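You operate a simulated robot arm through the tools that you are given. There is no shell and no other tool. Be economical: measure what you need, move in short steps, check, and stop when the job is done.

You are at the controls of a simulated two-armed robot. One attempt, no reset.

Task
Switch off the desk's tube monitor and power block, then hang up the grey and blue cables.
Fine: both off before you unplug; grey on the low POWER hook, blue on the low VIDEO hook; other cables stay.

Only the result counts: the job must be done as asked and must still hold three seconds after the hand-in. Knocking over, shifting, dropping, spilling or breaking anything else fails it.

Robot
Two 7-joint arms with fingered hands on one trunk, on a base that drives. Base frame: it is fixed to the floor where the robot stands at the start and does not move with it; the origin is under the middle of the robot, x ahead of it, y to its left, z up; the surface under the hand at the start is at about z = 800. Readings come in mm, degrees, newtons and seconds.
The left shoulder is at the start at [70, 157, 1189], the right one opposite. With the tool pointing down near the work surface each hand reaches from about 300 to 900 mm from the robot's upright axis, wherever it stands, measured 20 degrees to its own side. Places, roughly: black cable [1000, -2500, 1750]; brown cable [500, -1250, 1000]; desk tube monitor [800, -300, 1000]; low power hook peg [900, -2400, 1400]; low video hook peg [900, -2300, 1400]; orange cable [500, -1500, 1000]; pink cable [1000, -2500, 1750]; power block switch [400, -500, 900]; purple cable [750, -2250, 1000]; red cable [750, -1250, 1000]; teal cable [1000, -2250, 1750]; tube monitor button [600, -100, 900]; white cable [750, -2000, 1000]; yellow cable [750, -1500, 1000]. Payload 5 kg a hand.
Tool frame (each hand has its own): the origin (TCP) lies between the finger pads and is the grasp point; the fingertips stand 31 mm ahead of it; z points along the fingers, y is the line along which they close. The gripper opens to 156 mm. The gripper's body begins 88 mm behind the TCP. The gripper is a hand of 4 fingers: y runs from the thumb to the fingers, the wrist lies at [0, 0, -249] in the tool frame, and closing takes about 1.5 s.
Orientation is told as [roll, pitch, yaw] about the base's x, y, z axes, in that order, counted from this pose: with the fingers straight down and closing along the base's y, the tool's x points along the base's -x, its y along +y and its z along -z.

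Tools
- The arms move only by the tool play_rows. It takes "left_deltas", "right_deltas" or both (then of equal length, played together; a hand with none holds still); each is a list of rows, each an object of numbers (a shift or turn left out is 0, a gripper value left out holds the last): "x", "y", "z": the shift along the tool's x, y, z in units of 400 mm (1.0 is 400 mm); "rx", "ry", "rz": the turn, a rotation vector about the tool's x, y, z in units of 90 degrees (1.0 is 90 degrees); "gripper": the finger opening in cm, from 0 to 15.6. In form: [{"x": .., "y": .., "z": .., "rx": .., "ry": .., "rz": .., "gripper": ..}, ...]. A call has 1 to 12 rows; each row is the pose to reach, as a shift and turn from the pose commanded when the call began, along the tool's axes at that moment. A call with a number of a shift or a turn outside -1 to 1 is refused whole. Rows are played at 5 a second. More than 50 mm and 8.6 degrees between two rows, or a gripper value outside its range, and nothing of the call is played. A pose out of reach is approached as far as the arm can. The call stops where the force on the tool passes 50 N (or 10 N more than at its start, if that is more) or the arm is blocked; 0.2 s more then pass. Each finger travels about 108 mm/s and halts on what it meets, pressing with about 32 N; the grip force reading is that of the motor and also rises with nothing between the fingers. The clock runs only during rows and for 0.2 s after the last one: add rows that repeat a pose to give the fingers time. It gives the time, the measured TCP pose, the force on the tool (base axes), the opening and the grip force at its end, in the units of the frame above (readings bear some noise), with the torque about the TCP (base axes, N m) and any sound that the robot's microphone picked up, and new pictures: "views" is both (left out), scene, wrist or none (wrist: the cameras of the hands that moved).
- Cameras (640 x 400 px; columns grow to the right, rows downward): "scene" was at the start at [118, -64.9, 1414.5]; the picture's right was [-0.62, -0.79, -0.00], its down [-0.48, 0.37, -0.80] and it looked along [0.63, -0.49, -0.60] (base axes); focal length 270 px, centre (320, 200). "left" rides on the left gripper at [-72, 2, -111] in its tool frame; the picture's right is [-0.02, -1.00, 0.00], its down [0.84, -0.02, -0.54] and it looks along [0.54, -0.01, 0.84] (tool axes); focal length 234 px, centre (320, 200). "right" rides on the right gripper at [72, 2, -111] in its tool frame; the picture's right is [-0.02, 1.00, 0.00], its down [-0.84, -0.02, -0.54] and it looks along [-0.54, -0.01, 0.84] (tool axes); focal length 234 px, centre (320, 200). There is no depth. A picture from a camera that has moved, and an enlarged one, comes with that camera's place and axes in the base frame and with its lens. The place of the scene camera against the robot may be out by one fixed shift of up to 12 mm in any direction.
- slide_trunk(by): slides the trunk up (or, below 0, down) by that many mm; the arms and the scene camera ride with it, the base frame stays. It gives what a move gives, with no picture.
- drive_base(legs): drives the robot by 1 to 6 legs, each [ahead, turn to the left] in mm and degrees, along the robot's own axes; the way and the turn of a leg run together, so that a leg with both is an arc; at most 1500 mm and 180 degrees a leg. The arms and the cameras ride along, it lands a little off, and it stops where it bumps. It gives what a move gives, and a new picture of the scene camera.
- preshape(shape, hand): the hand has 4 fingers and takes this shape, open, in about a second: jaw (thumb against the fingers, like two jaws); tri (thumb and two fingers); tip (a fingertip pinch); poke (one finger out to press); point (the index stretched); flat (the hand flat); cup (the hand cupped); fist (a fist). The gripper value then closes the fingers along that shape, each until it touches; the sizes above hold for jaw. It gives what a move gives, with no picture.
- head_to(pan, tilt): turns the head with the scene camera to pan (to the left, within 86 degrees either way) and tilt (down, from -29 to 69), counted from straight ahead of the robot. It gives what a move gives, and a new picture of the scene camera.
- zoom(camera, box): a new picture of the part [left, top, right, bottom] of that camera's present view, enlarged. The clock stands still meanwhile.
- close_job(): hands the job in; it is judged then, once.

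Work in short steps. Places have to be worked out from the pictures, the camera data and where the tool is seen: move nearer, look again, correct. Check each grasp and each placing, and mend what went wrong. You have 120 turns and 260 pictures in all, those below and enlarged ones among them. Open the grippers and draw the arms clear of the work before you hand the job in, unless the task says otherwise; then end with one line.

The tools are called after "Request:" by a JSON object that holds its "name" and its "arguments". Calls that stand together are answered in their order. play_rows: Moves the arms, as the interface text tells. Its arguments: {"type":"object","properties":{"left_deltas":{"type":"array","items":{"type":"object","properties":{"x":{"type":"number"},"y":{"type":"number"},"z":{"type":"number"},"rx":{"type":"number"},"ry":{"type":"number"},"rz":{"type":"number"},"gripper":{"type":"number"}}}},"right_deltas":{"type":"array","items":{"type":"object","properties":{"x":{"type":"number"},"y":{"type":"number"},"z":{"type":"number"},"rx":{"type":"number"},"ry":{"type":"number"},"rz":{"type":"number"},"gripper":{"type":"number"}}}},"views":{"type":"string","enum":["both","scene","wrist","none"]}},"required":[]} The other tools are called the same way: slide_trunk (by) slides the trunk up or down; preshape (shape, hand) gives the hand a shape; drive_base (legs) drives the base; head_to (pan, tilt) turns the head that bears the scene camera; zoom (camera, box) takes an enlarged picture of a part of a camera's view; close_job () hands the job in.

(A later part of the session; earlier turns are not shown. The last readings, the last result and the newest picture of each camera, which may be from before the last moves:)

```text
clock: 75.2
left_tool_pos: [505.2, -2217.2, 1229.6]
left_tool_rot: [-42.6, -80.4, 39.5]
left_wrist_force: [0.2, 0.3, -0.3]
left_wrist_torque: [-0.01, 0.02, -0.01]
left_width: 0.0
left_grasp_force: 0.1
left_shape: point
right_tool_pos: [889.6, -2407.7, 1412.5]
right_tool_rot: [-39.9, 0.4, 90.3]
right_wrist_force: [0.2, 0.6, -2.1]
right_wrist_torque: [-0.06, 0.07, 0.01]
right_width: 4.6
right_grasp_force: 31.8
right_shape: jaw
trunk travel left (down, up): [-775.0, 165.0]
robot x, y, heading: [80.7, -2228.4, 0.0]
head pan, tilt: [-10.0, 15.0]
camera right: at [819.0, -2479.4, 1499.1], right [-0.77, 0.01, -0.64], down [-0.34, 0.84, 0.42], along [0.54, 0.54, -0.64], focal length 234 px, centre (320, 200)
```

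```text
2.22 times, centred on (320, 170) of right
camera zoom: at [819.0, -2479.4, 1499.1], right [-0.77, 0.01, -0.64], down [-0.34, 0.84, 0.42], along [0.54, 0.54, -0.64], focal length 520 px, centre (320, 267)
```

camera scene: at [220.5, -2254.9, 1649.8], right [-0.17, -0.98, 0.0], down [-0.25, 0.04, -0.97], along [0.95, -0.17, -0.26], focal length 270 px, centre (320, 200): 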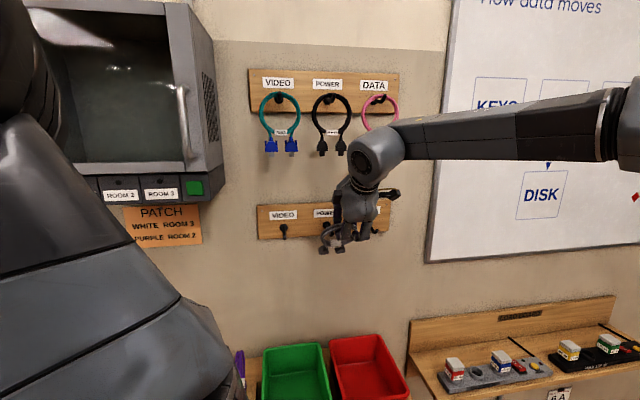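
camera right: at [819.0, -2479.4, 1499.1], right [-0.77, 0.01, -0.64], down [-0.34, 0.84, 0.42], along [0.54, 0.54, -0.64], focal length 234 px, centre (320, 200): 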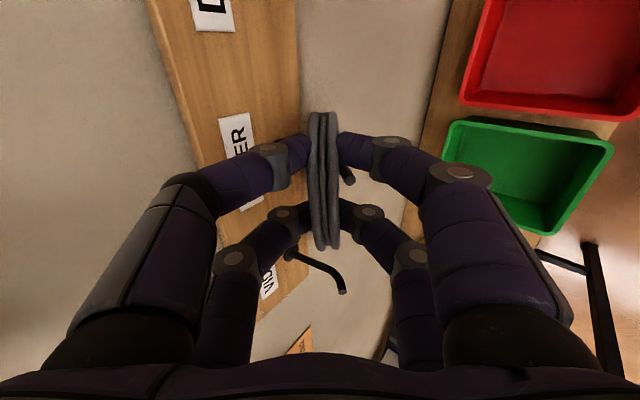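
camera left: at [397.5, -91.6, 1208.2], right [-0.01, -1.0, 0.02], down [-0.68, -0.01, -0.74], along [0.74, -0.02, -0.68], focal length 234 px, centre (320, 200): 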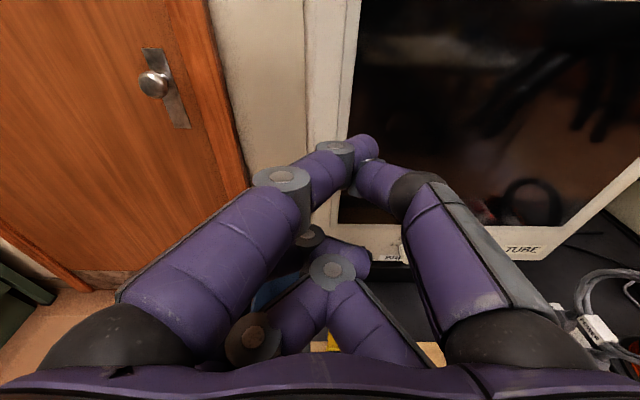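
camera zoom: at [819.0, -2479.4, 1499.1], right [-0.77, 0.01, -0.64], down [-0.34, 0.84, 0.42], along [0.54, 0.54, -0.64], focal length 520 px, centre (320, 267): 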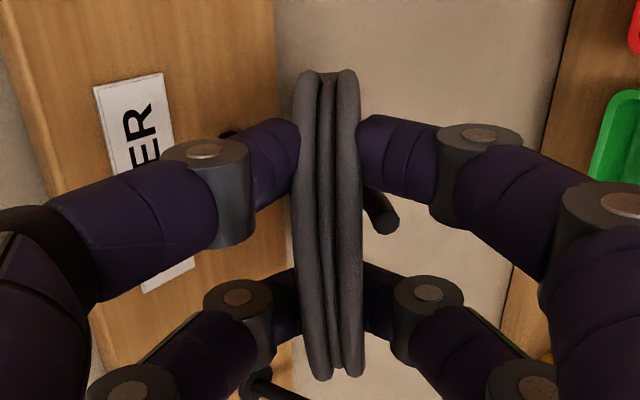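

The peg tip now shows on the robot side of the hoop, between the finger pairs. I push along the tool z axis to seat the hoop's top on the peg.

Request:
{"name": "play_rows", "arguments": {"right_deltas": [{"z": 0.035}, {"z": 0.07}, {"z": 0.1}, {"z": 0.125}, {"z": 0.125}], "views": "wrist"}}

Request:
{"name": "zoom", "arguments": {"camera": "scene", "box": [260, 170, 440, 290]}}

Request:
{"name": "zoom", "arguments": {"camera": "right", "box": [220, 80, 420, 260]}}

```text
clock: 76.4
left_tool_pos: [505.2, -2217.0, 1229.2]
left_tool_rot: [-42.6, -80.5, 39.6]
left_wrist_force: [0.3, 0.1, -0.3]
left_wrist_torque: [-0.02, 0.0, -0.01]
left_width: 0.2
left_grasp_force: 0.1
left_shape: point
right_tool_pos: [923.1, -2406.9, 1374.2]
right_tool_rot: [-39.8, 0.4, 90.3]
right_wrist_force: [-0.3, 1.0, -3.6]
right_wrist_torque: [-0.02, 0.21, -0.02]
right_width: 4.5
right_grasp_force: 31.8
right_shape: jaw
trunk travel left (down, up): [-775.0, 165.0]
robot x, y, heading: [83.6, -2227.4, -0.1]
head pan, tilt: [-10.0, 15.0]
camera right: at [851.8, -2479.7, 1459.0], right [-0.77, 0.01, -0.64], down [-0.34, 0.84, 0.42], along [0.54, 0.54, -0.64], focal length 234 px, centre (320, 200)
```

right: 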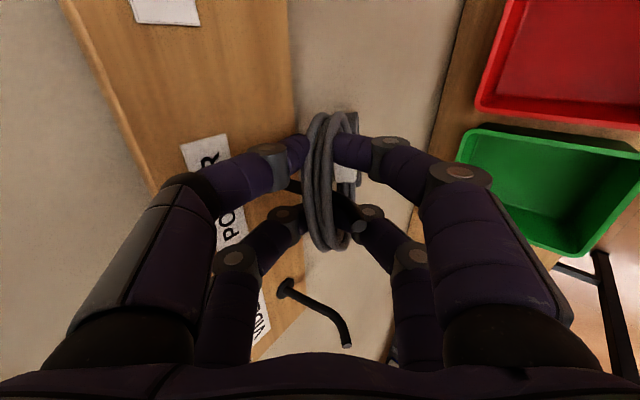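

```text
3.33 times, centred on (350, 230) of scene
camera zoom: at [220.6, -2255.2, 1649.8], right [-0.17, -0.98, 0.0], down [-0.25, 0.05, -0.97], along [0.95, -0.17, -0.26], focal length 900 px, centre (220, 100)
```

zoom: 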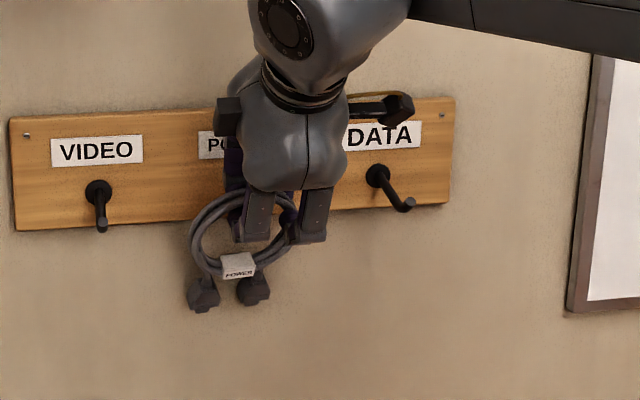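

```text
2.22 times, centred on (320, 170) of right
camera zoom: at [851.8, -2479.7, 1459.0], right [-0.77, 0.01, -0.64], down [-0.34, 0.84, 0.42], along [0.54, 0.54, -0.64], focal length 520 px, centre (320, 267)
```

zoom: 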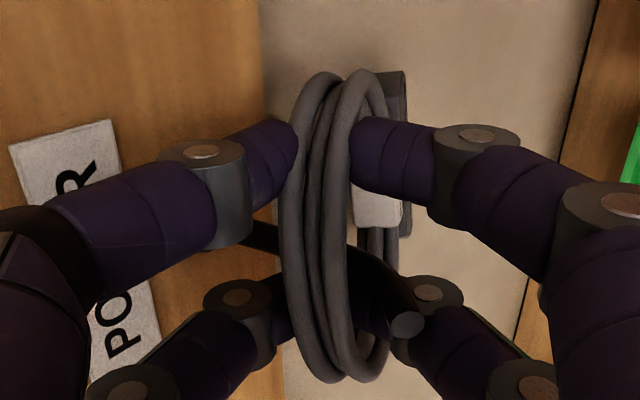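

The peg passes through the hoop and the hoop rests on it. I open to about 5 cm and draw back along the tool axis.

Request:
{"name": "play_rows", "arguments": {"right_deltas": [{"gripper": 1.5}, {"gripper": 2.5}, {"gripper": 3.5}, {"gripper": 4.5}, {"gripper": 5}, {"gripper": 5}], "views": "wrist"}}

Request:
{"name": "zoom", "arguments": {"camera": "scene", "box": [260, 170, 440, 290]}}

```text
clock: 77.8
left_tool_pos: [505.3, -2216.5, 1228.0]
left_tool_rot: [-42.6, -80.4, 39.6]
left_wrist_force: [0.6, 0.0, 0.4]
left_wrist_torque: [0.01, -0.01, -0.02]
left_width: 0.1
left_grasp_force: 0.1
left_shape: point
right_tool_pos: [923.4, -2407.7, 1373.3]
right_tool_rot: [-39.9, 0.4, 90.3]
right_wrist_force: [-0.1, -0.1, -0.2]
right_wrist_torque: [-0.01, 0.0, 0.0]
right_width: 49.5
right_grasp_force: 0.0
right_shape: jaw
trunk travel left (down, up): [-775.0, 165.0]
robot x, y, heading: [79.7, -2228.4, -0.1]
head pan, tilt: [-10.0, 15.0]
camera right: at [851.9, -2479.9, 1459.2], right [-0.77, 0.01, -0.64], down [-0.34, 0.84, 0.42], along [0.54, 0.54, -0.64], focal length 234 px, centre (320, 200)
```

right: 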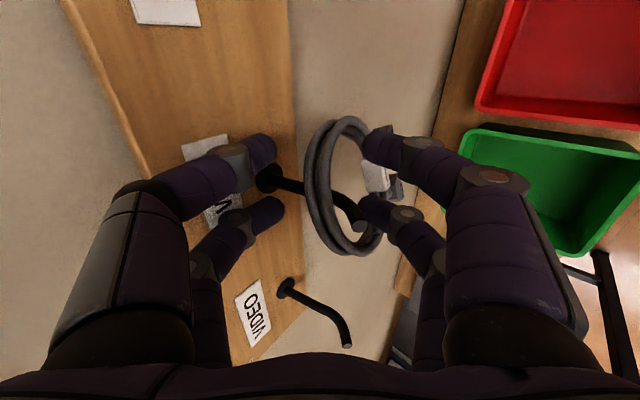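

```text
3.33 times, centred on (350, 230) of scene
camera zoom: at [220.7, -2255.4, 1649.8], right [-0.17, -0.98, 0.0], down [-0.26, 0.05, -0.97], along [0.95, -0.17, -0.26], focal length 900 px, centre (220, 100)
```

zoom: 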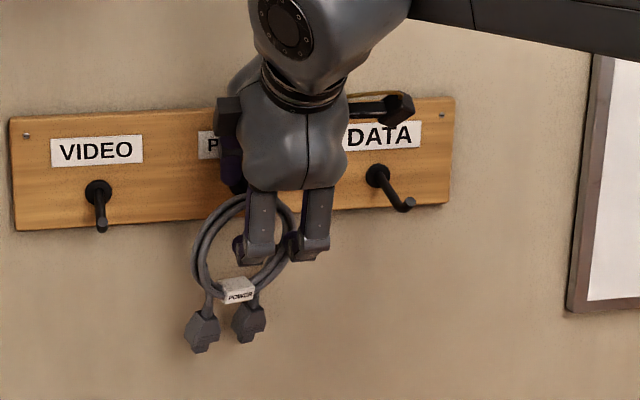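

The hoop hangs free on the POWER peg. I withdraw along the tool's -z axis.

Request:
{"name": "play_rows", "arguments": {"right_deltas": [{"z": -0.04}, {"z": -0.09}, {"z": -0.16}, {"z": -0.25}, {"z": -0.25, "y": 0.1}, {"z": -0.3, "y": 0.2}, {"z": -0.35, "y": 0.3}], "views": "wrist"}}

Request:
{"name": "zoom", "arguments": {"camera": "scene", "box": [240, 50, 440, 290]}}

```text
clock: 79.4
left_tool_pos: [501.8, -2217.3, 1231.1]
left_tool_rot: [-43.2, -80.6, 40.2]
left_wrist_force: [-0.4, 0.4, -0.2]
left_wrist_torque: [-0.03, 0.02, -0.02]
left_width: 0.2
left_grasp_force: 0.0
left_shape: point
right_tool_pos: [735.9, -2409.7, 1407.3]
right_tool_rot: [-40.0, 0.4, 90.3]
right_wrist_force: [-0.1, -0.9, -0.1]
right_wrist_torque: [0.01, -0.07, -0.01]
right_width: 49.9
right_grasp_force: 0.1
right_shape: jaw
trunk travel left (down, up): [-775.0, 165.0]
robot x, y, heading: [78.8, -2227.2, -0.3]
head pan, tilt: [-10.0, 15.0]
camera right: at [664.7, -2482.8, 1492.8], right [-0.77, 0.02, -0.64], down [-0.34, 0.84, 0.42], along [0.55, 0.54, -0.64], focal length 234 px, centre (320, 200)
```

right: 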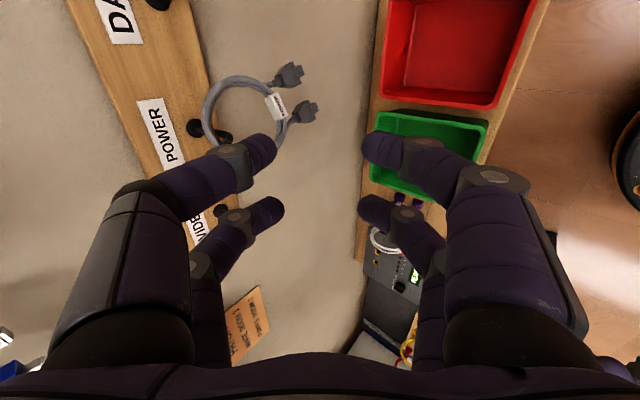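

```text
1.67 times, centred on (340, 170) of scene
camera zoom: at [216.5, -2255.7, 1650.2], right [-0.17, -0.98, 0.0], down [-0.25, 0.05, -0.97], along [0.95, -0.17, -0.26], focal length 450 px, centre (287, 250)
```

zoom: 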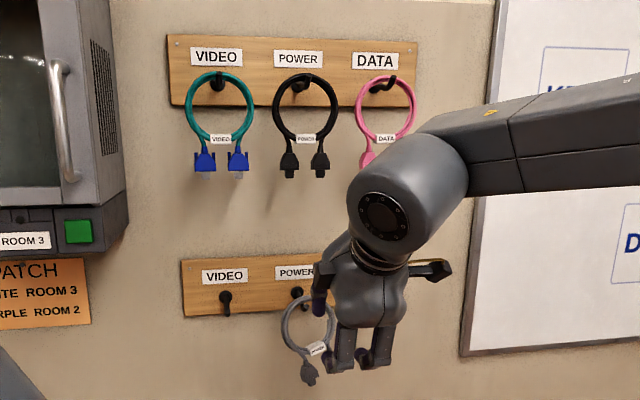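

Grey hangs properly on POWER. I back away and drive to the blue cable on the desk (about [440, -1020]).

Request:
{"name": "drive_base", "arguments": {"legs": [[-400, 0], [0, 90], [1450, 0]]}}

Request:
{"name": "head_to", "arguments": {"pan": -60, "tilt": 30}}

```text
clock: 92.5
left_tool_pos: [-314.2, -362.4, 1229.6]
left_tool_rot: [-42.6, -80.5, 128.9]
left_wrist_force: [0.4, -0.2, 0.3]
left_wrist_torque: [0.02, 0.01, -0.01]
left_width: 0.0
left_grasp_force: 0.0
left_shape: point
right_tool_pos: [-118.2, -131.0, 1407.1]
right_tool_rot: [-39.9, 0.5, 179.5]
right_wrist_force: [0.1, -0.2, 0.9]
right_wrist_torque: [-0.01, -0.01, -0.01]
right_width: 50.0
right_grasp_force: 0.0
right_shape: jaw
trunk travel left (down, up): [-775.0, 165.0]
robot x, y, heading: [-309.6, -789.2, 89.1]
head pan, tilt: [-10.0, 15.0]
camera scene: at [-291.9, -658.3, 1649.9], right [0.98, -0.19, 0.0], down [-0.05, -0.25, -0.97], along [0.18, 0.95, -0.26], focal length 270 px, centre (320, 200)
```

scene: 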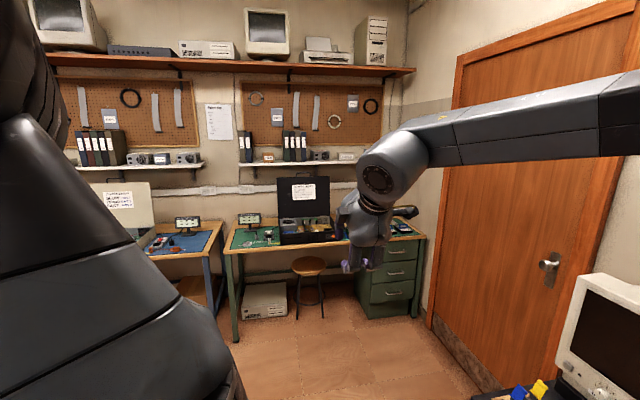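

```text
clock: 93.6
left_tool_pos: [-313.7, -362.1, 1228.5]
left_tool_rot: [-42.8, -80.5, 129.0]
left_wrist_force: [0.2, -0.1, -0.4]
left_wrist_torque: [0.02, 0.03, -0.02]
left_width: 0.0
left_grasp_force: 0.1
left_shape: point
right_tool_pos: [-118.1, -129.3, 1405.5]
right_tool_rot: [-39.8, 0.4, 179.5]
right_wrist_force: [-0.1, 0.8, 1.2]
right_wrist_torque: [-0.01, 0.01, 0.01]
right_width: 49.9
right_grasp_force: 0.1
right_shape: jaw
trunk travel left (down, up): [-775.0, 165.0]
robot x, y, heading: [-309.7, -787.1, 88.9]
head pan, tilt: [-60.0, 30.0]
camera scene: at [-230.6, -705.5, 1625.6], right [0.49, -0.87, 0.0], down [-0.44, -0.24, -0.87], along [0.76, 0.42, -0.5], focal length 270 px, centre (320, 200)
```

scene: 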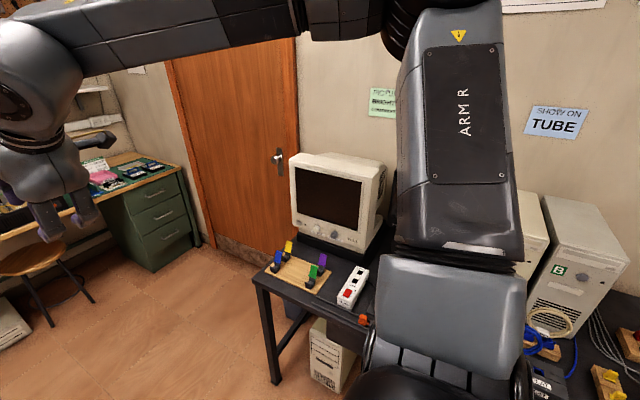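

I turn to face the desk and look down at the blue cable.

Request:
{"name": "drive_base", "arguments": {"legs": [[0, -89], [130, 0]]}}

Request:
{"name": "head_to", "arguments": {"pan": -20, "tilt": 45}}

Request:
{"name": "zoom", "arguments": {"camera": "right", "box": [0, 0, 640, 400]}}

```text
clock: 98.7
left_tool_pos: [243.4, -779.0, 1229.9]
left_tool_rot: [-43.0, -80.5, 39.9]
left_wrist_force: [0.4, -0.2, -0.1]
left_wrist_torque: [-0.03, -0.02, -0.01]
left_width: 0.1
left_grasp_force: 0.1
left_shape: point
right_tool_pos: [479.1, -973.3, 1406.5]
right_tool_rot: [-40.0, 0.4, 90.2]
right_wrist_force: [0.3, 0.2, 0.7]
right_wrist_torque: [-0.01, -0.02, 0.0]
right_width: 49.9
right_grasp_force: 0.1
right_shape: jaw
trunk travel left (down, up): [-775.0, 165.0]
robot x, y, heading: [-180.7, -792.4, 0.1]
head pan, tilt: [-60.0, 30.0]
camera scene: at [-88.1, -878.8, 1625.8], right [-0.87, -0.5, 0.0], down [-0.25, 0.43, -0.87], along [0.43, -0.75, -0.5], focal length 270 px, centre (320, 200)
```

scene: 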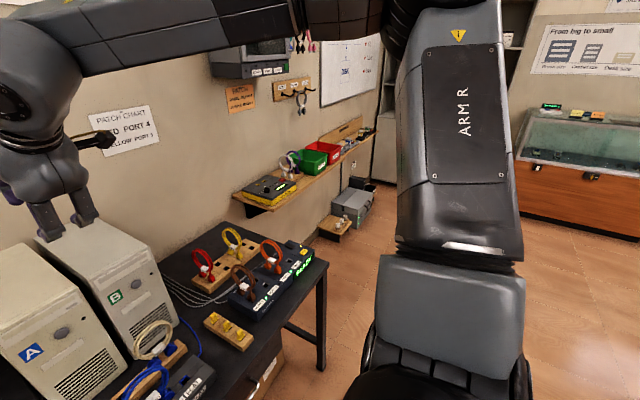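

```text
clock: 99.8
left_tool_pos: [245.4, -779.7, 1229.5]
left_tool_rot: [-43.0, -80.5, 39.9]
left_wrist_force: [0.2, 0.7, -0.1]
left_wrist_torque: [0.0, 0.02, 0.0]
left_width: 0.0
left_grasp_force: 0.1
left_shape: point
right_tool_pos: [479.0, -972.6, 1407.1]
right_tool_rot: [-39.9, 0.4, 90.2]
right_wrist_force: [-0.5, -0.1, 0.3]
right_wrist_torque: [0.0, -0.04, 0.0]
right_width: 50.1
right_grasp_force: 0.2
right_shape: jaw
trunk travel left (down, up): [-775.0, 165.0]
robot x, y, heading: [-180.8, -788.0, -0.1]
head pan, tilt: [-20.0, 45.0]
camera scene: at [-55.6, -828.3, 1603.1], right [-0.35, -0.94, 0.0], down [-0.66, 0.24, -0.71], along [0.66, -0.24, -0.71], focal length 270 px, centre (320, 200)
```

scene: 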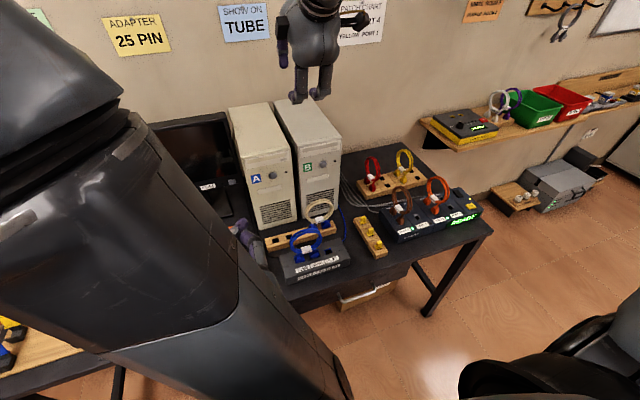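

```text
1.00 times, centred on (320, 200) of right (not enlarged: the box is as wide or as high as the picture)
camera zoom: at [408.0, -1044.6, 1491.9], right [-0.77, 0.02, -0.64], down [-0.34, 0.84, 0.42], along [0.55, 0.54, -0.64], focal length 234 px, centre (320, 200)
```

zoom: 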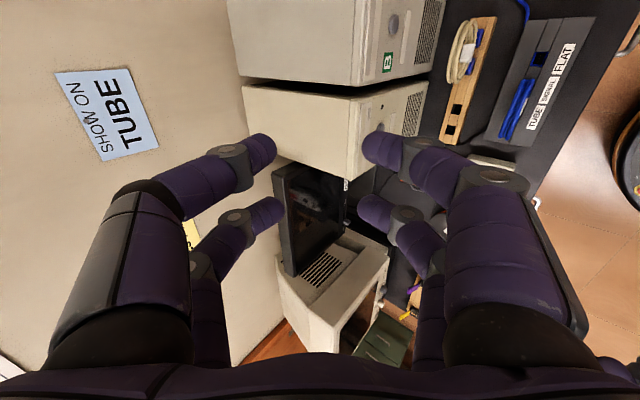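

Request:
{"name": "zoom", "arguments": {"camera": "scene", "box": [250, 180, 370, 290]}}

Request:
{"name": "zoom", "arguments": {"camera": "right", "box": [420, 0, 620, 160]}}

```text
3.64 times, centred on (310, 235) of scene
camera zoom: at [-55.6, -828.3, 1603.1], right [-0.35, -0.94, 0.0], down [-0.66, 0.24, -0.71], along [0.66, -0.24, -0.71], focal length 982 px, centre (356, 73)
```

zoom: 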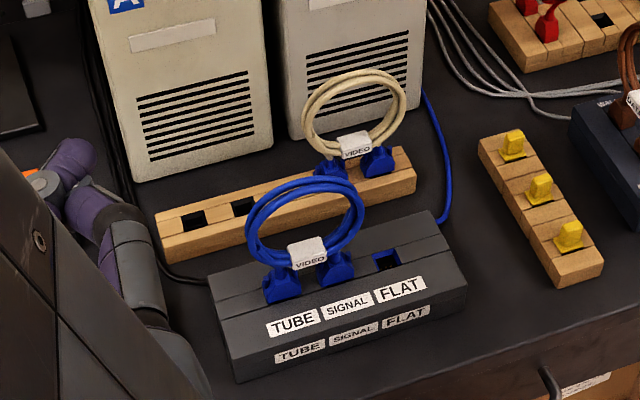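

```text
2.50 times, centred on (520, 80) of right
camera zoom: at [408.0, -1044.6, 1491.9], right [-0.77, 0.02, -0.64], down [-0.34, 0.84, 0.42], along [0.55, 0.54, -0.64], focal length 585 px, centre (-180, 500)
```

zoom: 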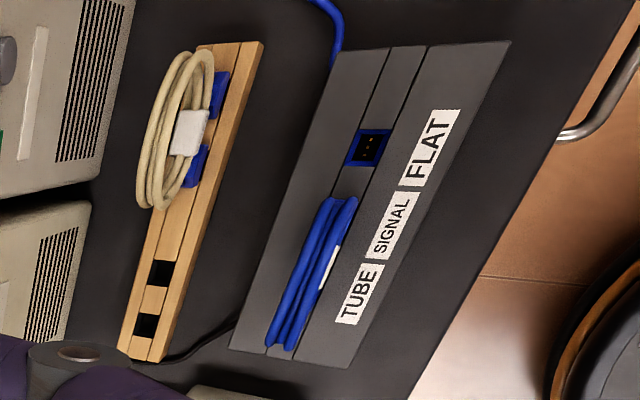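

Blue is plugged into TUBE and SIGNAL, its hoop normal is along x, and its centre is about [423, -951, 933]. I bring the right hand upright above it.

Request:
{"name": "play_rows", "arguments": {"right_deltas": [{"x": -0.007, "y": 0.075, "z": 0.062, "rx": -0.055, "gripper": 8}, {"x": -0.014, "y": 0.15, "z": 0.125, "rx": -0.11}, {"x": -0.02, "y": 0.225, "z": 0.187, "rx": -0.166}, {"x": -0.027, "y": 0.3, "z": 0.25, "rx": -0.222}, {"x": -0.034, "y": 0.375, "z": 0.311, "rx": -0.277}, {"x": -0.04, "y": 0.45, "z": 0.373, "rx": -0.333}, {"x": -0.047, "y": 0.525, "z": 0.436, "rx": -0.388}, {"x": -0.054, "y": 0.6, "z": 0.498, "rx": -0.444}, {"x": -0.054, "y": 0.6, "z": 0.498, "rx": -0.444}], "views": "both"}}

Request:
{"name": "zoom", "arguments": {"camera": "scene", "box": [250, 150, 400, 290]}}

```text
clock: 101.8
left_tool_pos: [245.9, -778.2, 1229.6]
left_tool_rot: [-42.8, -80.5, 39.7]
left_wrist_force: [-0.3, -0.1, 0.5]
left_wrist_torque: [0.01, 0.01, 0.02]
left_width: 0.1
left_grasp_force: 0.2
left_shape: point
right_tool_pos: [422.6, -953.5, 1098.6]
right_tool_rot: [0.1, 0.3, 90.2]
right_wrist_force: [0.4, -0.4, -0.3]
right_wrist_torque: [0.02, -0.04, -0.01]
right_width: 79.3
right_grasp_force: 0.1
right_shape: jaw
trunk travel left (down, up): [-775.0, 165.0]
robot x, y, heading: [-181.3, -788.9, -0.7]
head pan, tilt: [-20.0, 45.0]
camera scene: at [-55.7, -828.2, 1603.1], right [-0.34, -0.94, 0.0], down [-0.66, 0.24, -0.71], along [0.66, -0.24, -0.71], focal length 270 px, centre (320, 200)
camera right: at [421.4, -1024.4, 1211.6], right [-1.0, 0.02, 0.0], down [0.02, 0.84, 0.54], along [0.01, 0.54, -0.84], focal length 234 px, centre (320, 200)
```

scene: 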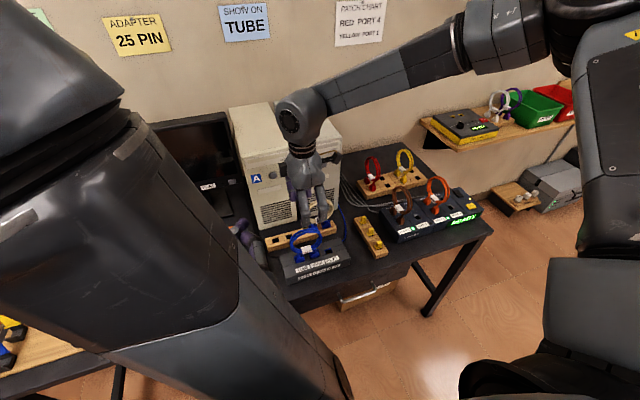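
right: 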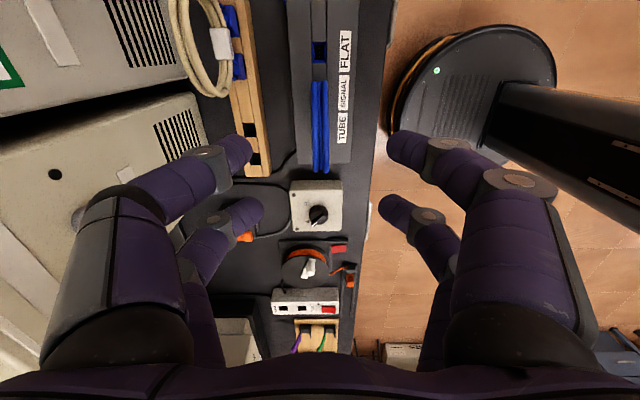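

```text
2.86 times, centred on (325, 220) of scene
camera zoom: at [-55.7, -828.2, 1603.1], right [-0.34, -0.94, 0.0], down [-0.66, 0.24, -0.71], along [0.66, -0.24, -0.71], focal length 772 px, centre (306, 143)
```

zoom: 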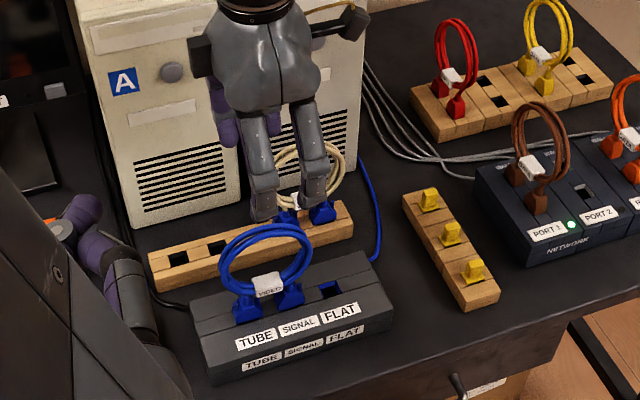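

The hoop is aligned in x and its centre is about [423, -944, 930]. I shift 7 mm in y, descend to z = 985 and close.

Request:
{"name": "play_rows", "arguments": {"right_deltas": [{"x": -0.017, "z": 0.09, "gripper": 7}, {"x": -0.017, "z": 0.18}, {"x": -0.017, "z": 0.25}, {"x": -0.017, "z": 0.284}, {"x": -0.017, "z": 0.284, "gripper": 4}, {"x": -0.017, "z": 0.284, "gripper": 2}, {"x": -0.017, "z": 0.284, "gripper": 0}, {"x": -0.017, "z": 0.284}, {"x": -0.017, "z": 0.284}, {"x": -0.017, "z": 0.284}, {"x": -0.017, "z": 0.284}], "views": "wrist"}}

Request:
{"name": "zoom", "arguments": {"camera": "scene", "box": [250, 150, 400, 290]}}

```text
clock: 104.2
left_tool_pos: [246.3, -779.8, 1228.9]
left_tool_rot: [-42.4, -80.4, 39.4]
left_wrist_force: [0.4, -0.7, -0.9]
left_wrist_torque: [-0.03, 0.02, 0.02]
left_width: 0.0
left_grasp_force: 0.1
left_shape: point
right_tool_pos: [417.9, -954.3, 989.7]
right_tool_rot: [0.0, 0.3, 90.1]
right_wrist_force: [0.6, -4.9, -3.6]
right_wrist_torque: [-0.85, -0.01, -0.01]
right_width: 9.1
right_grasp_force: 32.3
right_shape: jaw
right hand out of reach, approached as far as the arm can: row 4, 5, 6, 7, 8, 9, 10, 11
trunk travel left (down, up): [-775.0, 165.0]
robot x, y, heading: [-179.6, -788.5, -0.4]
head pan, tilt: [-20.0, 45.0]
camera right: at [417.6, -1026.3, 1101.9], right [-1.0, 0.02, 0.0], down [0.02, 0.84, 0.54], along [0.01, 0.54, -0.84], focal length 234 px, centre (320, 200)
```

right: 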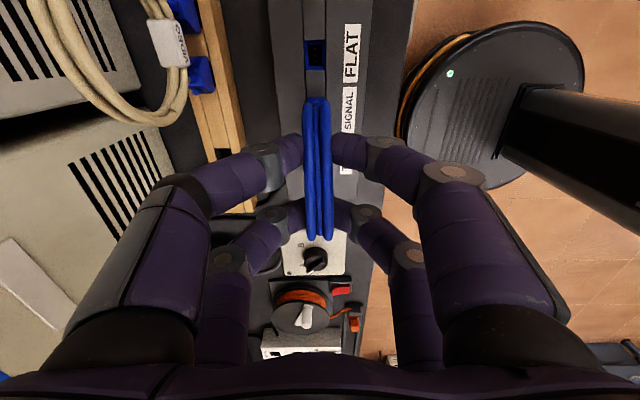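

```text
2.86 times, centred on (325, 220) of scene
camera zoom: at [-54.1, -829.4, 1602.9], right [-0.34, -0.94, 0.0], down [-0.66, 0.24, -0.71], along [0.66, -0.24, -0.71], focal length 772 px, centre (306, 143)
```

zoom: 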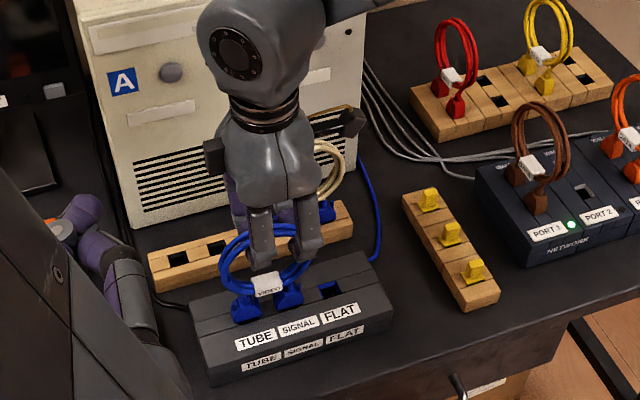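

Gripped (9 mm opening, 32 N), with the hoop centre at tool (-8, 0, 56). I pull up.

Request:
{"name": "play_rows", "arguments": {"right_deltas": [{"z": -0.02}, {"z": -0.05}, {"z": -0.1}, {"z": -0.16}, {"z": -0.24}, {"z": -0.32}], "views": "wrist"}}

Request:
{"name": "zoom", "arguments": {"camera": "scene", "box": [250, 120, 400, 290]}}

```text
clock: 105.6
left_tool_pos: [245.3, -778.4, 1230.4]
left_tool_rot: [-42.8, -80.5, 39.8]
left_wrist_force: [-0.2, 0.4, -0.4]
left_wrist_torque: [-0.01, -0.03, 0.0]
left_width: 0.0
left_grasp_force: 0.1
left_shape: point
right_tool_pos: [419.3, -950.3, 1118.9]
right_tool_rot: [0.1, 0.4, 90.3]
right_wrist_force: [0.5, -1.1, -1.0]
right_wrist_torque: [-0.02, 0.02, -0.01]
right_width: 8.4
right_grasp_force: 31.8
right_shape: jaw
trunk travel left (down, up): [-775.0, 165.0]
robot x, y, heading: [-183.1, -793.2, -0.1]
head pan, tilt: [-20.0, 45.0]
camera right: at [418.6, -1022.8, 1231.6], right [-1.0, 0.02, 0.0], down [0.02, 0.84, 0.54], along [0.01, 0.54, -0.84], focal length 234 px, centre (320, 200)
```

right: 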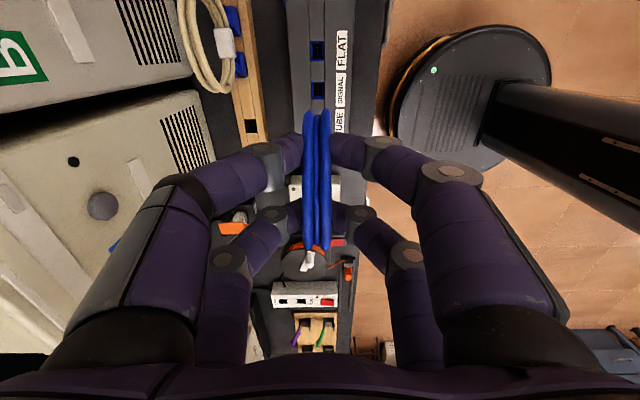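

```text
2.35 times, centred on (325, 205) of scene
camera zoom: at [-55.5, -828.1, 1603.0], right [-0.34, -0.94, 0.0], down [-0.66, 0.24, -0.71], along [0.66, -0.24, -0.71], focal length 636 px, centre (308, 188)
```

zoom: 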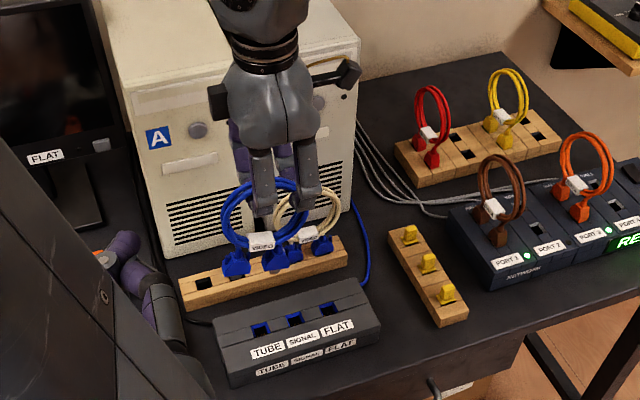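

Blue is out cleanly. I lift it high and retract before driving.

Request:
{"name": "play_rows", "arguments": {"right_deltas": [{"z": -0.1}, {"z": -0.2}, {"z": -0.3}, {"z": -0.4}, {"z": -0.5}, {"z": -0.58}, {"y": 0.1, "z": -0.62}, {"y": 0.2, "z": -0.62}, {"y": 0.25, "z": -0.62}], "views": "none"}}

Request:
{"name": "drive_base", "arguments": {"legs": [[-150, 0], [0, -90]]}}

```text
clock: 107.6
left_tool_pos: [246.8, -779.9, 1228.9]
left_tool_rot: [-42.4, -80.5, 39.4]
left_wrist_force: [-0.4, 0.1, -0.8]
left_wrist_torque: [-0.01, 0.01, 0.01]
left_width: 0.0
left_grasp_force: 0.1
left_shape: point
right_tool_pos: [319.2, -948.7, 1365.3]
right_tool_rot: [0.1, 0.4, 90.3]
right_wrist_force: [0.3, 0.7, -0.9]
right_wrist_torque: [-0.01, 0.0, -0.01]
right_width: 8.7
right_grasp_force: 31.9
right_shape: jaw
trunk travel left (down, up): [-775.0, 165.0]
robot x, y, heading: [-183.2, -789.3, 0.1]
head pan, tilt: [-20.0, 45.0]
```

```text
clock: 112.7
left_tool_pos: [-306.0, -1214.9, 1229.2]
left_tool_rot: [-42.6, -80.4, -48.6]
left_wrist_force: [0.3, 0.4, 0.9]
left_wrist_torque: [0.02, 0.01, -0.02]
left_width: 0.0
left_grasp_force: 0.0
left_shape: point
right_tool_pos: [-473.8, -1291.8, 1364.7]
right_tool_rot: [0.1, 0.3, 2.1]
right_wrist_force: [0.5, 0.3, -1.5]
right_wrist_torque: [0.03, 0.03, -0.01]
right_width: 8.7
right_grasp_force: 31.7
right_shape: jaw
trunk travel left (down, up): [-775.0, 165.0]
robot x, y, heading: [-332.3, -789.4, -88.2]
head pan, tilt: [-20.0, 45.0]
camera scene: at [-354.5, -927.0, 1602.9], right [-0.95, 0.31, 0.0], down [0.22, 0.67, -0.71], along [-0.22, -0.67, -0.71], focal length 270 px, centre (320, 200)
```

scene: 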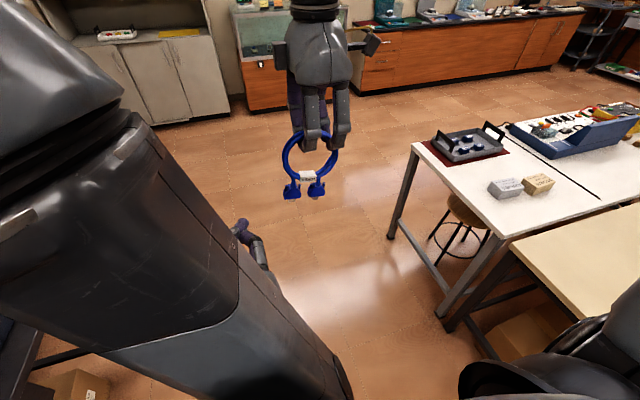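

I drive back to the hooks, stopping a little earlier for the VIDEO peg.

Request:
{"name": "drive_base", "arguments": {"legs": [[0, -1.8], [1320, 0], [0, 90], [400, 0]]}}

Request:
{"name": "head_to", "arguments": {"pan": -10, "tilt": 20}}

```text
clock: 125.6
left_tool_pos: [474.3, -2124.1, 1229.8]
left_tool_rot: [-42.8, -80.5, 37.9]
left_wrist_force: [0.6, 0.2, 0.0]
left_wrist_torque: [-0.01, 0.02, 0.0]
left_width: 0.0
left_grasp_force: 0.2
left_shape: point
right_tool_pos: [541.9, -2295.3, 1366.0]
right_tool_rot: [0.0, 0.4, 88.2]
right_wrist_force: [-0.5, -0.5, -1.4]
right_wrist_torque: [-0.07, -0.01, -0.02]
right_width: 8.6
right_grasp_force: 31.5
right_shape: jaw
trunk travel left (down, up): [-775.0, 165.0]
robot x, y, heading: [49.5, -2120.6, -1.8]
head pan, tilt: [-20.0, 45.0]
camera scene: at [172.8, -2163.5, 1603.1], right [-0.38, -0.93, 0.0], down [-0.65, 0.27, -0.71], along [0.66, -0.27, -0.71], focal length 270 px, centre (320, 200)
```

scene: 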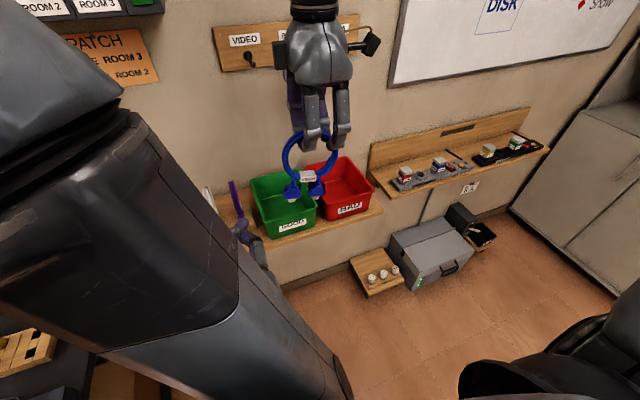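

```text
clock: 126.5
left_tool_pos: [476.0, -2124.2, 1229.6]
left_tool_rot: [-42.6, -80.4, 37.8]
left_wrist_force: [0.1, 0.3, 0.1]
left_wrist_torque: [-0.04, 0.03, 0.02]
left_width: 0.0
left_grasp_force: 0.0
left_shape: point
right_tool_pos: [543.3, -2296.5, 1365.1]
right_tool_rot: [0.1, 0.4, 88.2]
right_wrist_force: [0.3, -0.3, -0.9]
right_wrist_torque: [-0.03, 0.02, 0.01]
right_width: 8.4
right_grasp_force: 32.6
right_shape: jaw
trunk travel left (down, up): [-775.0, 165.0]
robot x, y, heading: [51.6, -2119.6, -1.9]
head pan, tilt: [-10.0, 20.0]
camera scene: at [190.9, -2152.7, 1641.5], right [-0.21, -0.98, 0.0], down [-0.34, 0.07, -0.94], along [0.92, -0.2, -0.34], focal length 270 px, centre (320, 200)
```

scene: 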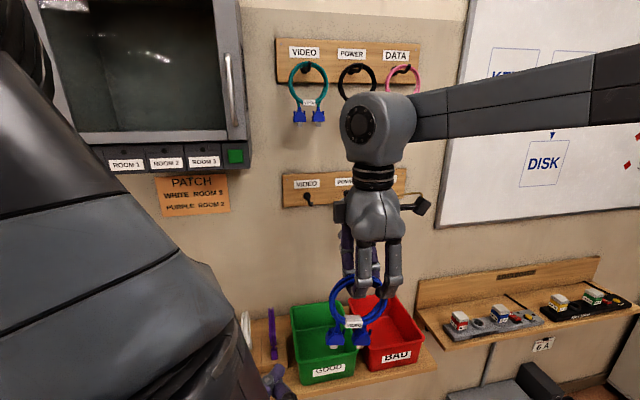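

I move the hand to the tilted pre-hook pose in front of the VIDEO peg.

Request:
{"name": "play_rows", "arguments": {"right_deltas": [{"x": -0.008, "y": -0.0755, "z": -0.017, "rx": 0.063, "rz": -0.003}, {"x": -0.016, "y": -0.151, "z": -0.034, "rx": 0.127, "rz": -0.006}, {"x": -0.024, "y": -0.227, "z": -0.05, "rx": 0.19, "rz": -0.009}, {"x": -0.032, "y": -0.302, "z": -0.067, "rx": 0.254, "rz": -0.012}, {"x": -0.04, "y": -0.378, "z": -0.084, "rx": 0.317, "rz": -0.015}, {"x": -0.048, "y": -0.453, "z": -0.1, "rx": 0.38, "ry": -0.004, "rz": -0.018}, {"x": -0.056, "y": -0.529, "z": -0.1175, "rx": 0.444, "ry": -0.007, "rz": -0.02}, {"x": -0.056, "y": -0.529, "z": -0.1175, "rx": 0.444, "ry": -0.007, "rz": -0.02}], "views": "both"}}

Request:
{"name": "zoom", "arguments": {"camera": "right", "box": [120, 60, 400, 260]}}

```text
clock: 128.3
left_tool_pos: [477.2, -2123.8, 1228.7]
left_tool_rot: [-42.7, -80.4, 37.7]
left_wrist_force: [0.7, 1.1, 0.0]
left_wrist_torque: [0.03, 0.01, 0.01]
left_width: 0.4
left_grasp_force: 0.1
left_shape: point
right_tool_pos: [755.1, -2280.5, 1415.0]
right_tool_rot: [-39.8, 0.4, 90.1]
right_wrist_force: [-0.7, -0.5, -0.3]
right_wrist_torque: [-0.01, 0.07, -0.01]
right_width: 8.7
right_grasp_force: 31.8
right_shape: jaw
trunk travel left (down, up): [-775.0, 165.0]
robot x, y, heading: [48.7, -2123.0, -2.0]
head pan, tilt: [-10.0, 20.0]
camera scene: at [190.0, -2152.5, 1641.6], right [-0.21, -0.98, 0.0], down [-0.33, 0.07, -0.94], along [0.92, -0.2, -0.34], focal length 270 px, centre (320, 200)
camera right: at [684.1, -2353.3, 1499.6], right [-0.77, 0.02, -0.64], down [-0.34, 0.84, 0.42], along [0.55, 0.54, -0.64], focal length 234 px, centre (320, 200)
```

scene: 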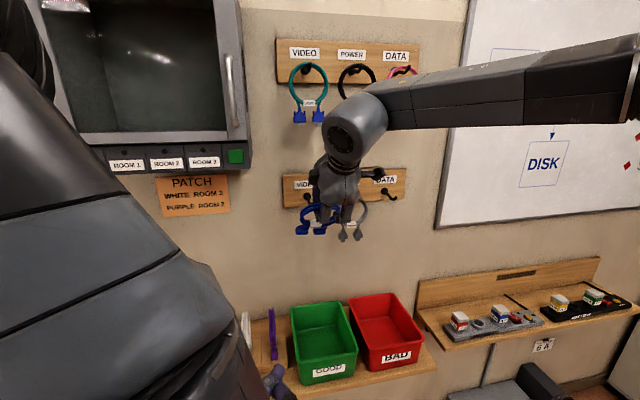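
right: 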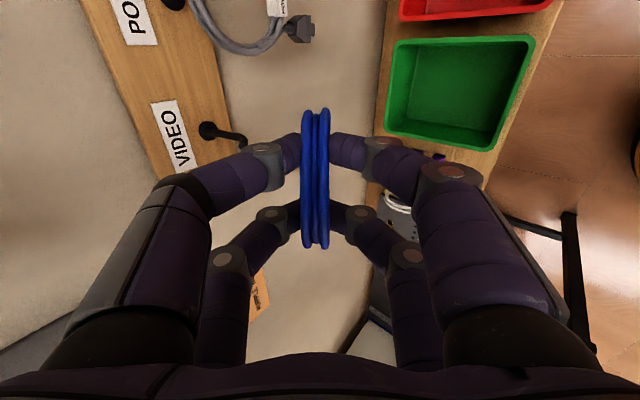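

```text
2.00 times, centred on (260, 160) of right
camera zoom: at [684.1, -2353.3, 1499.6], right [-0.77, 0.02, -0.64], down [-0.34, 0.84, 0.42], along [0.55, 0.54, -0.64], focal length 468 px, centre (440, 280)
```

zoom: 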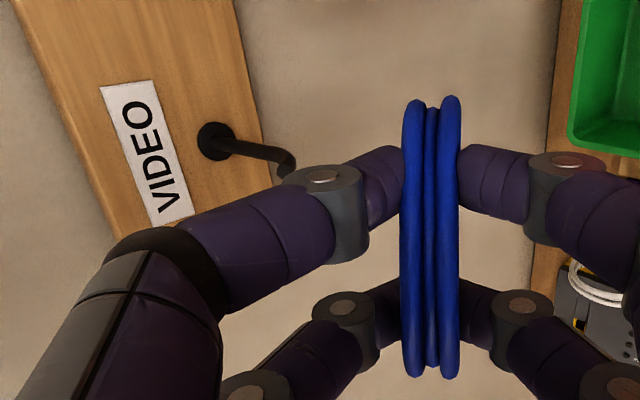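

The VIDEO peg measures y about -2276, tip about [896, 1370]. I advance as I did for the grey cable, with +4.5 mm in y.

Request:
{"name": "play_rows", "arguments": {"right_deltas": [{"x": -0.011, "y": -0.06, "z": 0.05}, {"x": -0.011, "y": -0.12, "z": 0.1}, {"x": -0.011, "y": -0.173, "z": 0.144}, {"x": -0.011, "y": -0.215, "z": 0.18}, {"x": -0.011, "y": -0.257, "z": 0.2145}, {"x": -0.011, "y": -0.257, "z": 0.2145}], "views": "wrist"}}

Request:
{"name": "zoom", "arguments": {"camera": "right", "box": [220, 80, 420, 260]}}

Request:
{"name": "zoom", "arguments": {"camera": "scene", "box": [260, 140, 420, 260]}}

```text
clock: 129.7
left_tool_pos: [476.5, -2124.8, 1229.2]
left_tool_rot: [-42.6, -80.5, 37.6]
left_wrist_force: [0.0, 0.7, 0.2]
left_wrist_torque: [0.02, -0.03, 0.01]
left_width: 0.0
left_grasp_force: 0.1
left_shape: point
right_tool_pos: [881.5, -2282.0, 1410.5]
right_tool_rot: [-40.0, 0.4, 90.2]
right_wrist_force: [-0.3, 0.0, -1.6]
right_wrist_torque: [-0.02, 0.03, -0.06]
right_width: 8.8
right_grasp_force: 31.5
right_shape: jaw
right hand out of reach, approached as far as the arm can: row 5, 6
trunk travel left (down, up): [-775.0, 165.0]
robot x, y, heading: [51.0, -2120.0, -2.2]
head pan, tilt: [-10.0, 20.0]
camera right: at [809.6, -2354.1, 1495.6], right [-0.77, 0.02, -0.64], down [-0.34, 0.84, 0.42], along [0.55, 0.54, -0.64], focal length 234 px, centre (320, 200)
```

right: 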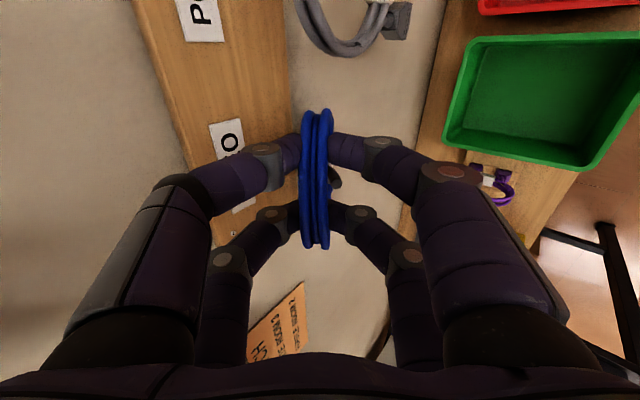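

```text
2.22 times, centred on (320, 170) of right
camera zoom: at [809.6, -2354.1, 1495.6], right [-0.77, 0.02, -0.64], down [-0.34, 0.84, 0.42], along [0.55, 0.54, -0.64], focal length 520 px, centre (320, 267)
```

zoom: 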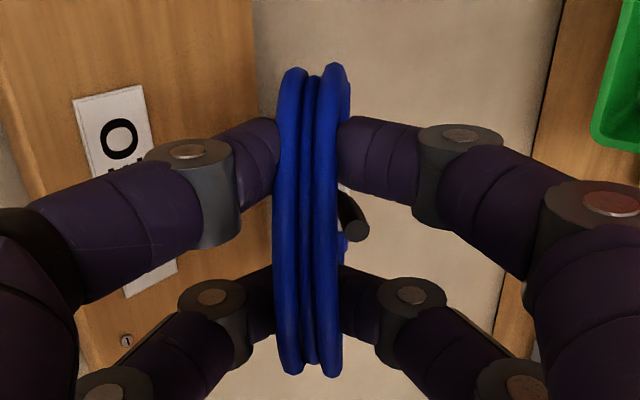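

```text
3.33 times, centred on (340, 200) of scene
camera zoom: at [189.9, -2153.0, 1641.6], right [-0.21, -0.98, 0.0], down [-0.33, 0.07, -0.94], along [0.92, -0.2, -0.34], focal length 900 px, centre (253, 200)
```

zoom: 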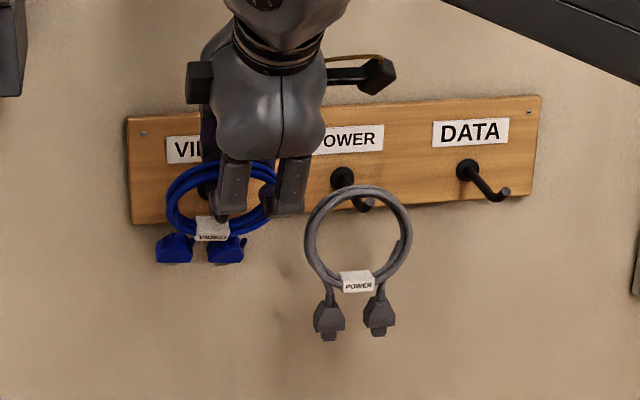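

The arm is at its reach limit. I back the hoop off the peg, drive 50 mm closer, and repeat.

Request:
{"name": "play_rows", "arguments": {"right_deltas": [{"y": 0.06, "z": -0.05}, {"y": 0.12, "z": -0.1}, {"y": 0.18, "z": -0.15}, {"y": 0.24, "z": -0.2}], "views": "none"}}

Request:
{"name": "drive_base", "arguments": {"legs": [[55, 2]]}}

Request:
{"name": "zoom", "arguments": {"camera": "right", "box": [120, 60, 400, 260]}}

```text
clock: 130.7
left_tool_pos: [474.0, -2124.8, 1228.8]
left_tool_rot: [-43.0, -80.5, 38.1]
left_wrist_force: [-0.4, -0.4, 0.5]
left_wrist_torque: [0.01, 0.0, 0.02]
left_width: 0.0
left_grasp_force: 0.0
left_shape: point
right_tool_pos: [753.4, -2280.9, 1413.8]
right_tool_rot: [-40.0, 0.5, 90.3]
right_wrist_force: [-1.0, -0.7, -2.0]
right_wrist_torque: [-0.02, 0.02, -0.02]
right_width: 8.4
right_grasp_force: 32.4
right_shape: jaw
trunk travel left (down, up): [-775.0, 165.0]
robot x, y, heading: [48.3, -2121.3, -1.8]
head pan, tilt: [-10.0, 20.0]
```

```text
clock: 131.7
left_tool_pos: [517.8, -2112.4, 1234.3]
left_tool_rot: [-45.2, -81.0, 42.1]
left_wrist_force: [-1.7, 0.2, -0.3]
left_wrist_torque: [0.0, 0.0, 0.02]
left_width: 0.1
left_grasp_force: 0.1
left_shape: point
right_tool_pos: [801.0, -2259.2, 1422.0]
right_tool_rot: [-40.6, 0.4, 92.1]
right_wrist_force: [-2.3, -0.5, -0.7]
right_wrist_torque: [0.0, 0.02, 0.01]
right_width: 8.6
right_grasp_force: 32.3
right_shape: jaw
trunk travel left (down, up): [-775.0, 165.0]
robot x, y, heading: [103.5, -2118.4, -0.1]
head pan, tilt: [-10.0, 20.0]
camera scene: at [229.9, -2150.0, 1643.2], right [-0.18, -0.98, 0.0], down [-0.33, 0.06, -0.94], along [0.93, -0.17, -0.33], focal length 270 px, centre (320, 200)
```

scene: 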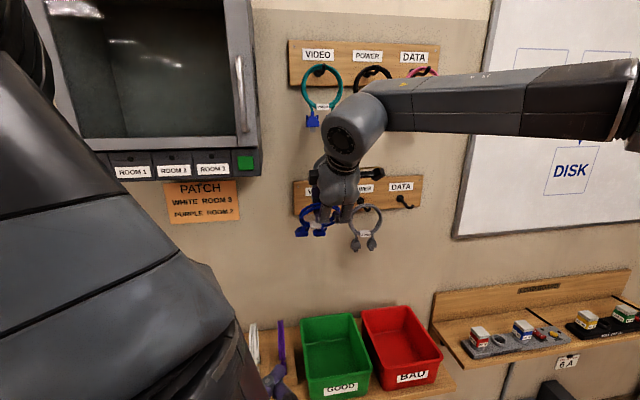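

```text
2.00 times, centred on (260, 160) of right
camera zoom: at [731.9, -2333.2, 1505.9], right [-0.76, -0.01, -0.65], down [-0.37, 0.83, 0.42], along [0.54, 0.56, -0.63], focal length 468 px, centre (440, 280)
```

zoom: 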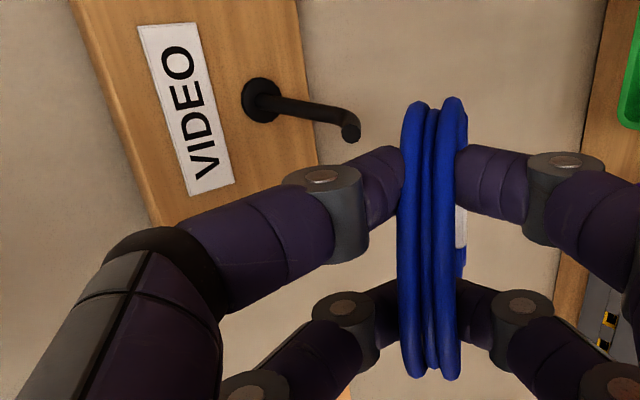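

The readings show a slight z rise. I check whether it settles.

Request:
{"name": "play_rows", "arguments": {"right_deltas": [{"x": 0.0}, {"x": 0.0}, {"x": 0.0}, {"x": 0.0}], "views": "none"}}

Request:
{"name": "head_to", "arguments": {"pan": -10, "tilt": 65}}

```text
clock: 132.7
left_tool_pos: [533.8, -2110.6, 1229.4]
left_tool_rot: [-42.7, -80.5, 39.7]
left_wrist_force: [1.1, 0.3, -0.4]
left_wrist_torque: [0.02, -0.03, 0.01]
left_width: 0.0
left_grasp_force: 0.0
left_shape: point
right_tool_pos: [819.4, -2257.5, 1412.1]
right_tool_rot: [-39.9, 0.4, 92.2]
right_wrist_force: [0.6, -0.1, -1.9]
right_wrist_torque: [-0.03, 0.08, 0.01]
right_width: 8.3
right_grasp_force: 32.3
right_shape: jaw
trunk travel left (down, up): [-775.0, 165.0]
robot x, y, heading: [100.3, -2121.1, 0.3]
head pan, tilt: [-10.0, 20.0]
```

```text
clock: 133.8
left_tool_pos: [529.7, -2110.9, 1230.2]
left_tool_rot: [-43.1, -80.5, 40.0]
left_wrist_force: [0.8, -0.4, -0.1]
left_wrist_torque: [0.0, 0.03, 0.01]
left_width: 0.0
left_grasp_force: 0.1
left_shape: point
right_tool_pos: [815.6, -2257.8, 1414.5]
right_tool_rot: [-40.0, 0.3, 92.2]
right_wrist_force: [0.5, -0.7, -3.1]
right_wrist_torque: [-0.01, 0.11, -0.02]
right_width: 8.4
right_grasp_force: 31.9
right_shape: jaw
trunk travel left (down, up): [-775.0, 165.0]
robot x, y, heading: [107.0, -2125.4, 0.2]
head pan, tilt: [-10.0, 65.0]
camera scene: at [214.4, -2143.0, 1577.9], right [-0.18, -0.98, 0.0], down [-0.89, 0.16, -0.42], along [0.42, -0.07, -0.91], focal length 270 px, centre (320, 200)
```

scene: 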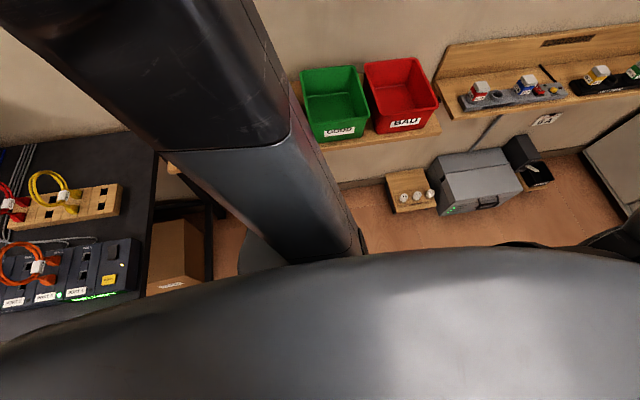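

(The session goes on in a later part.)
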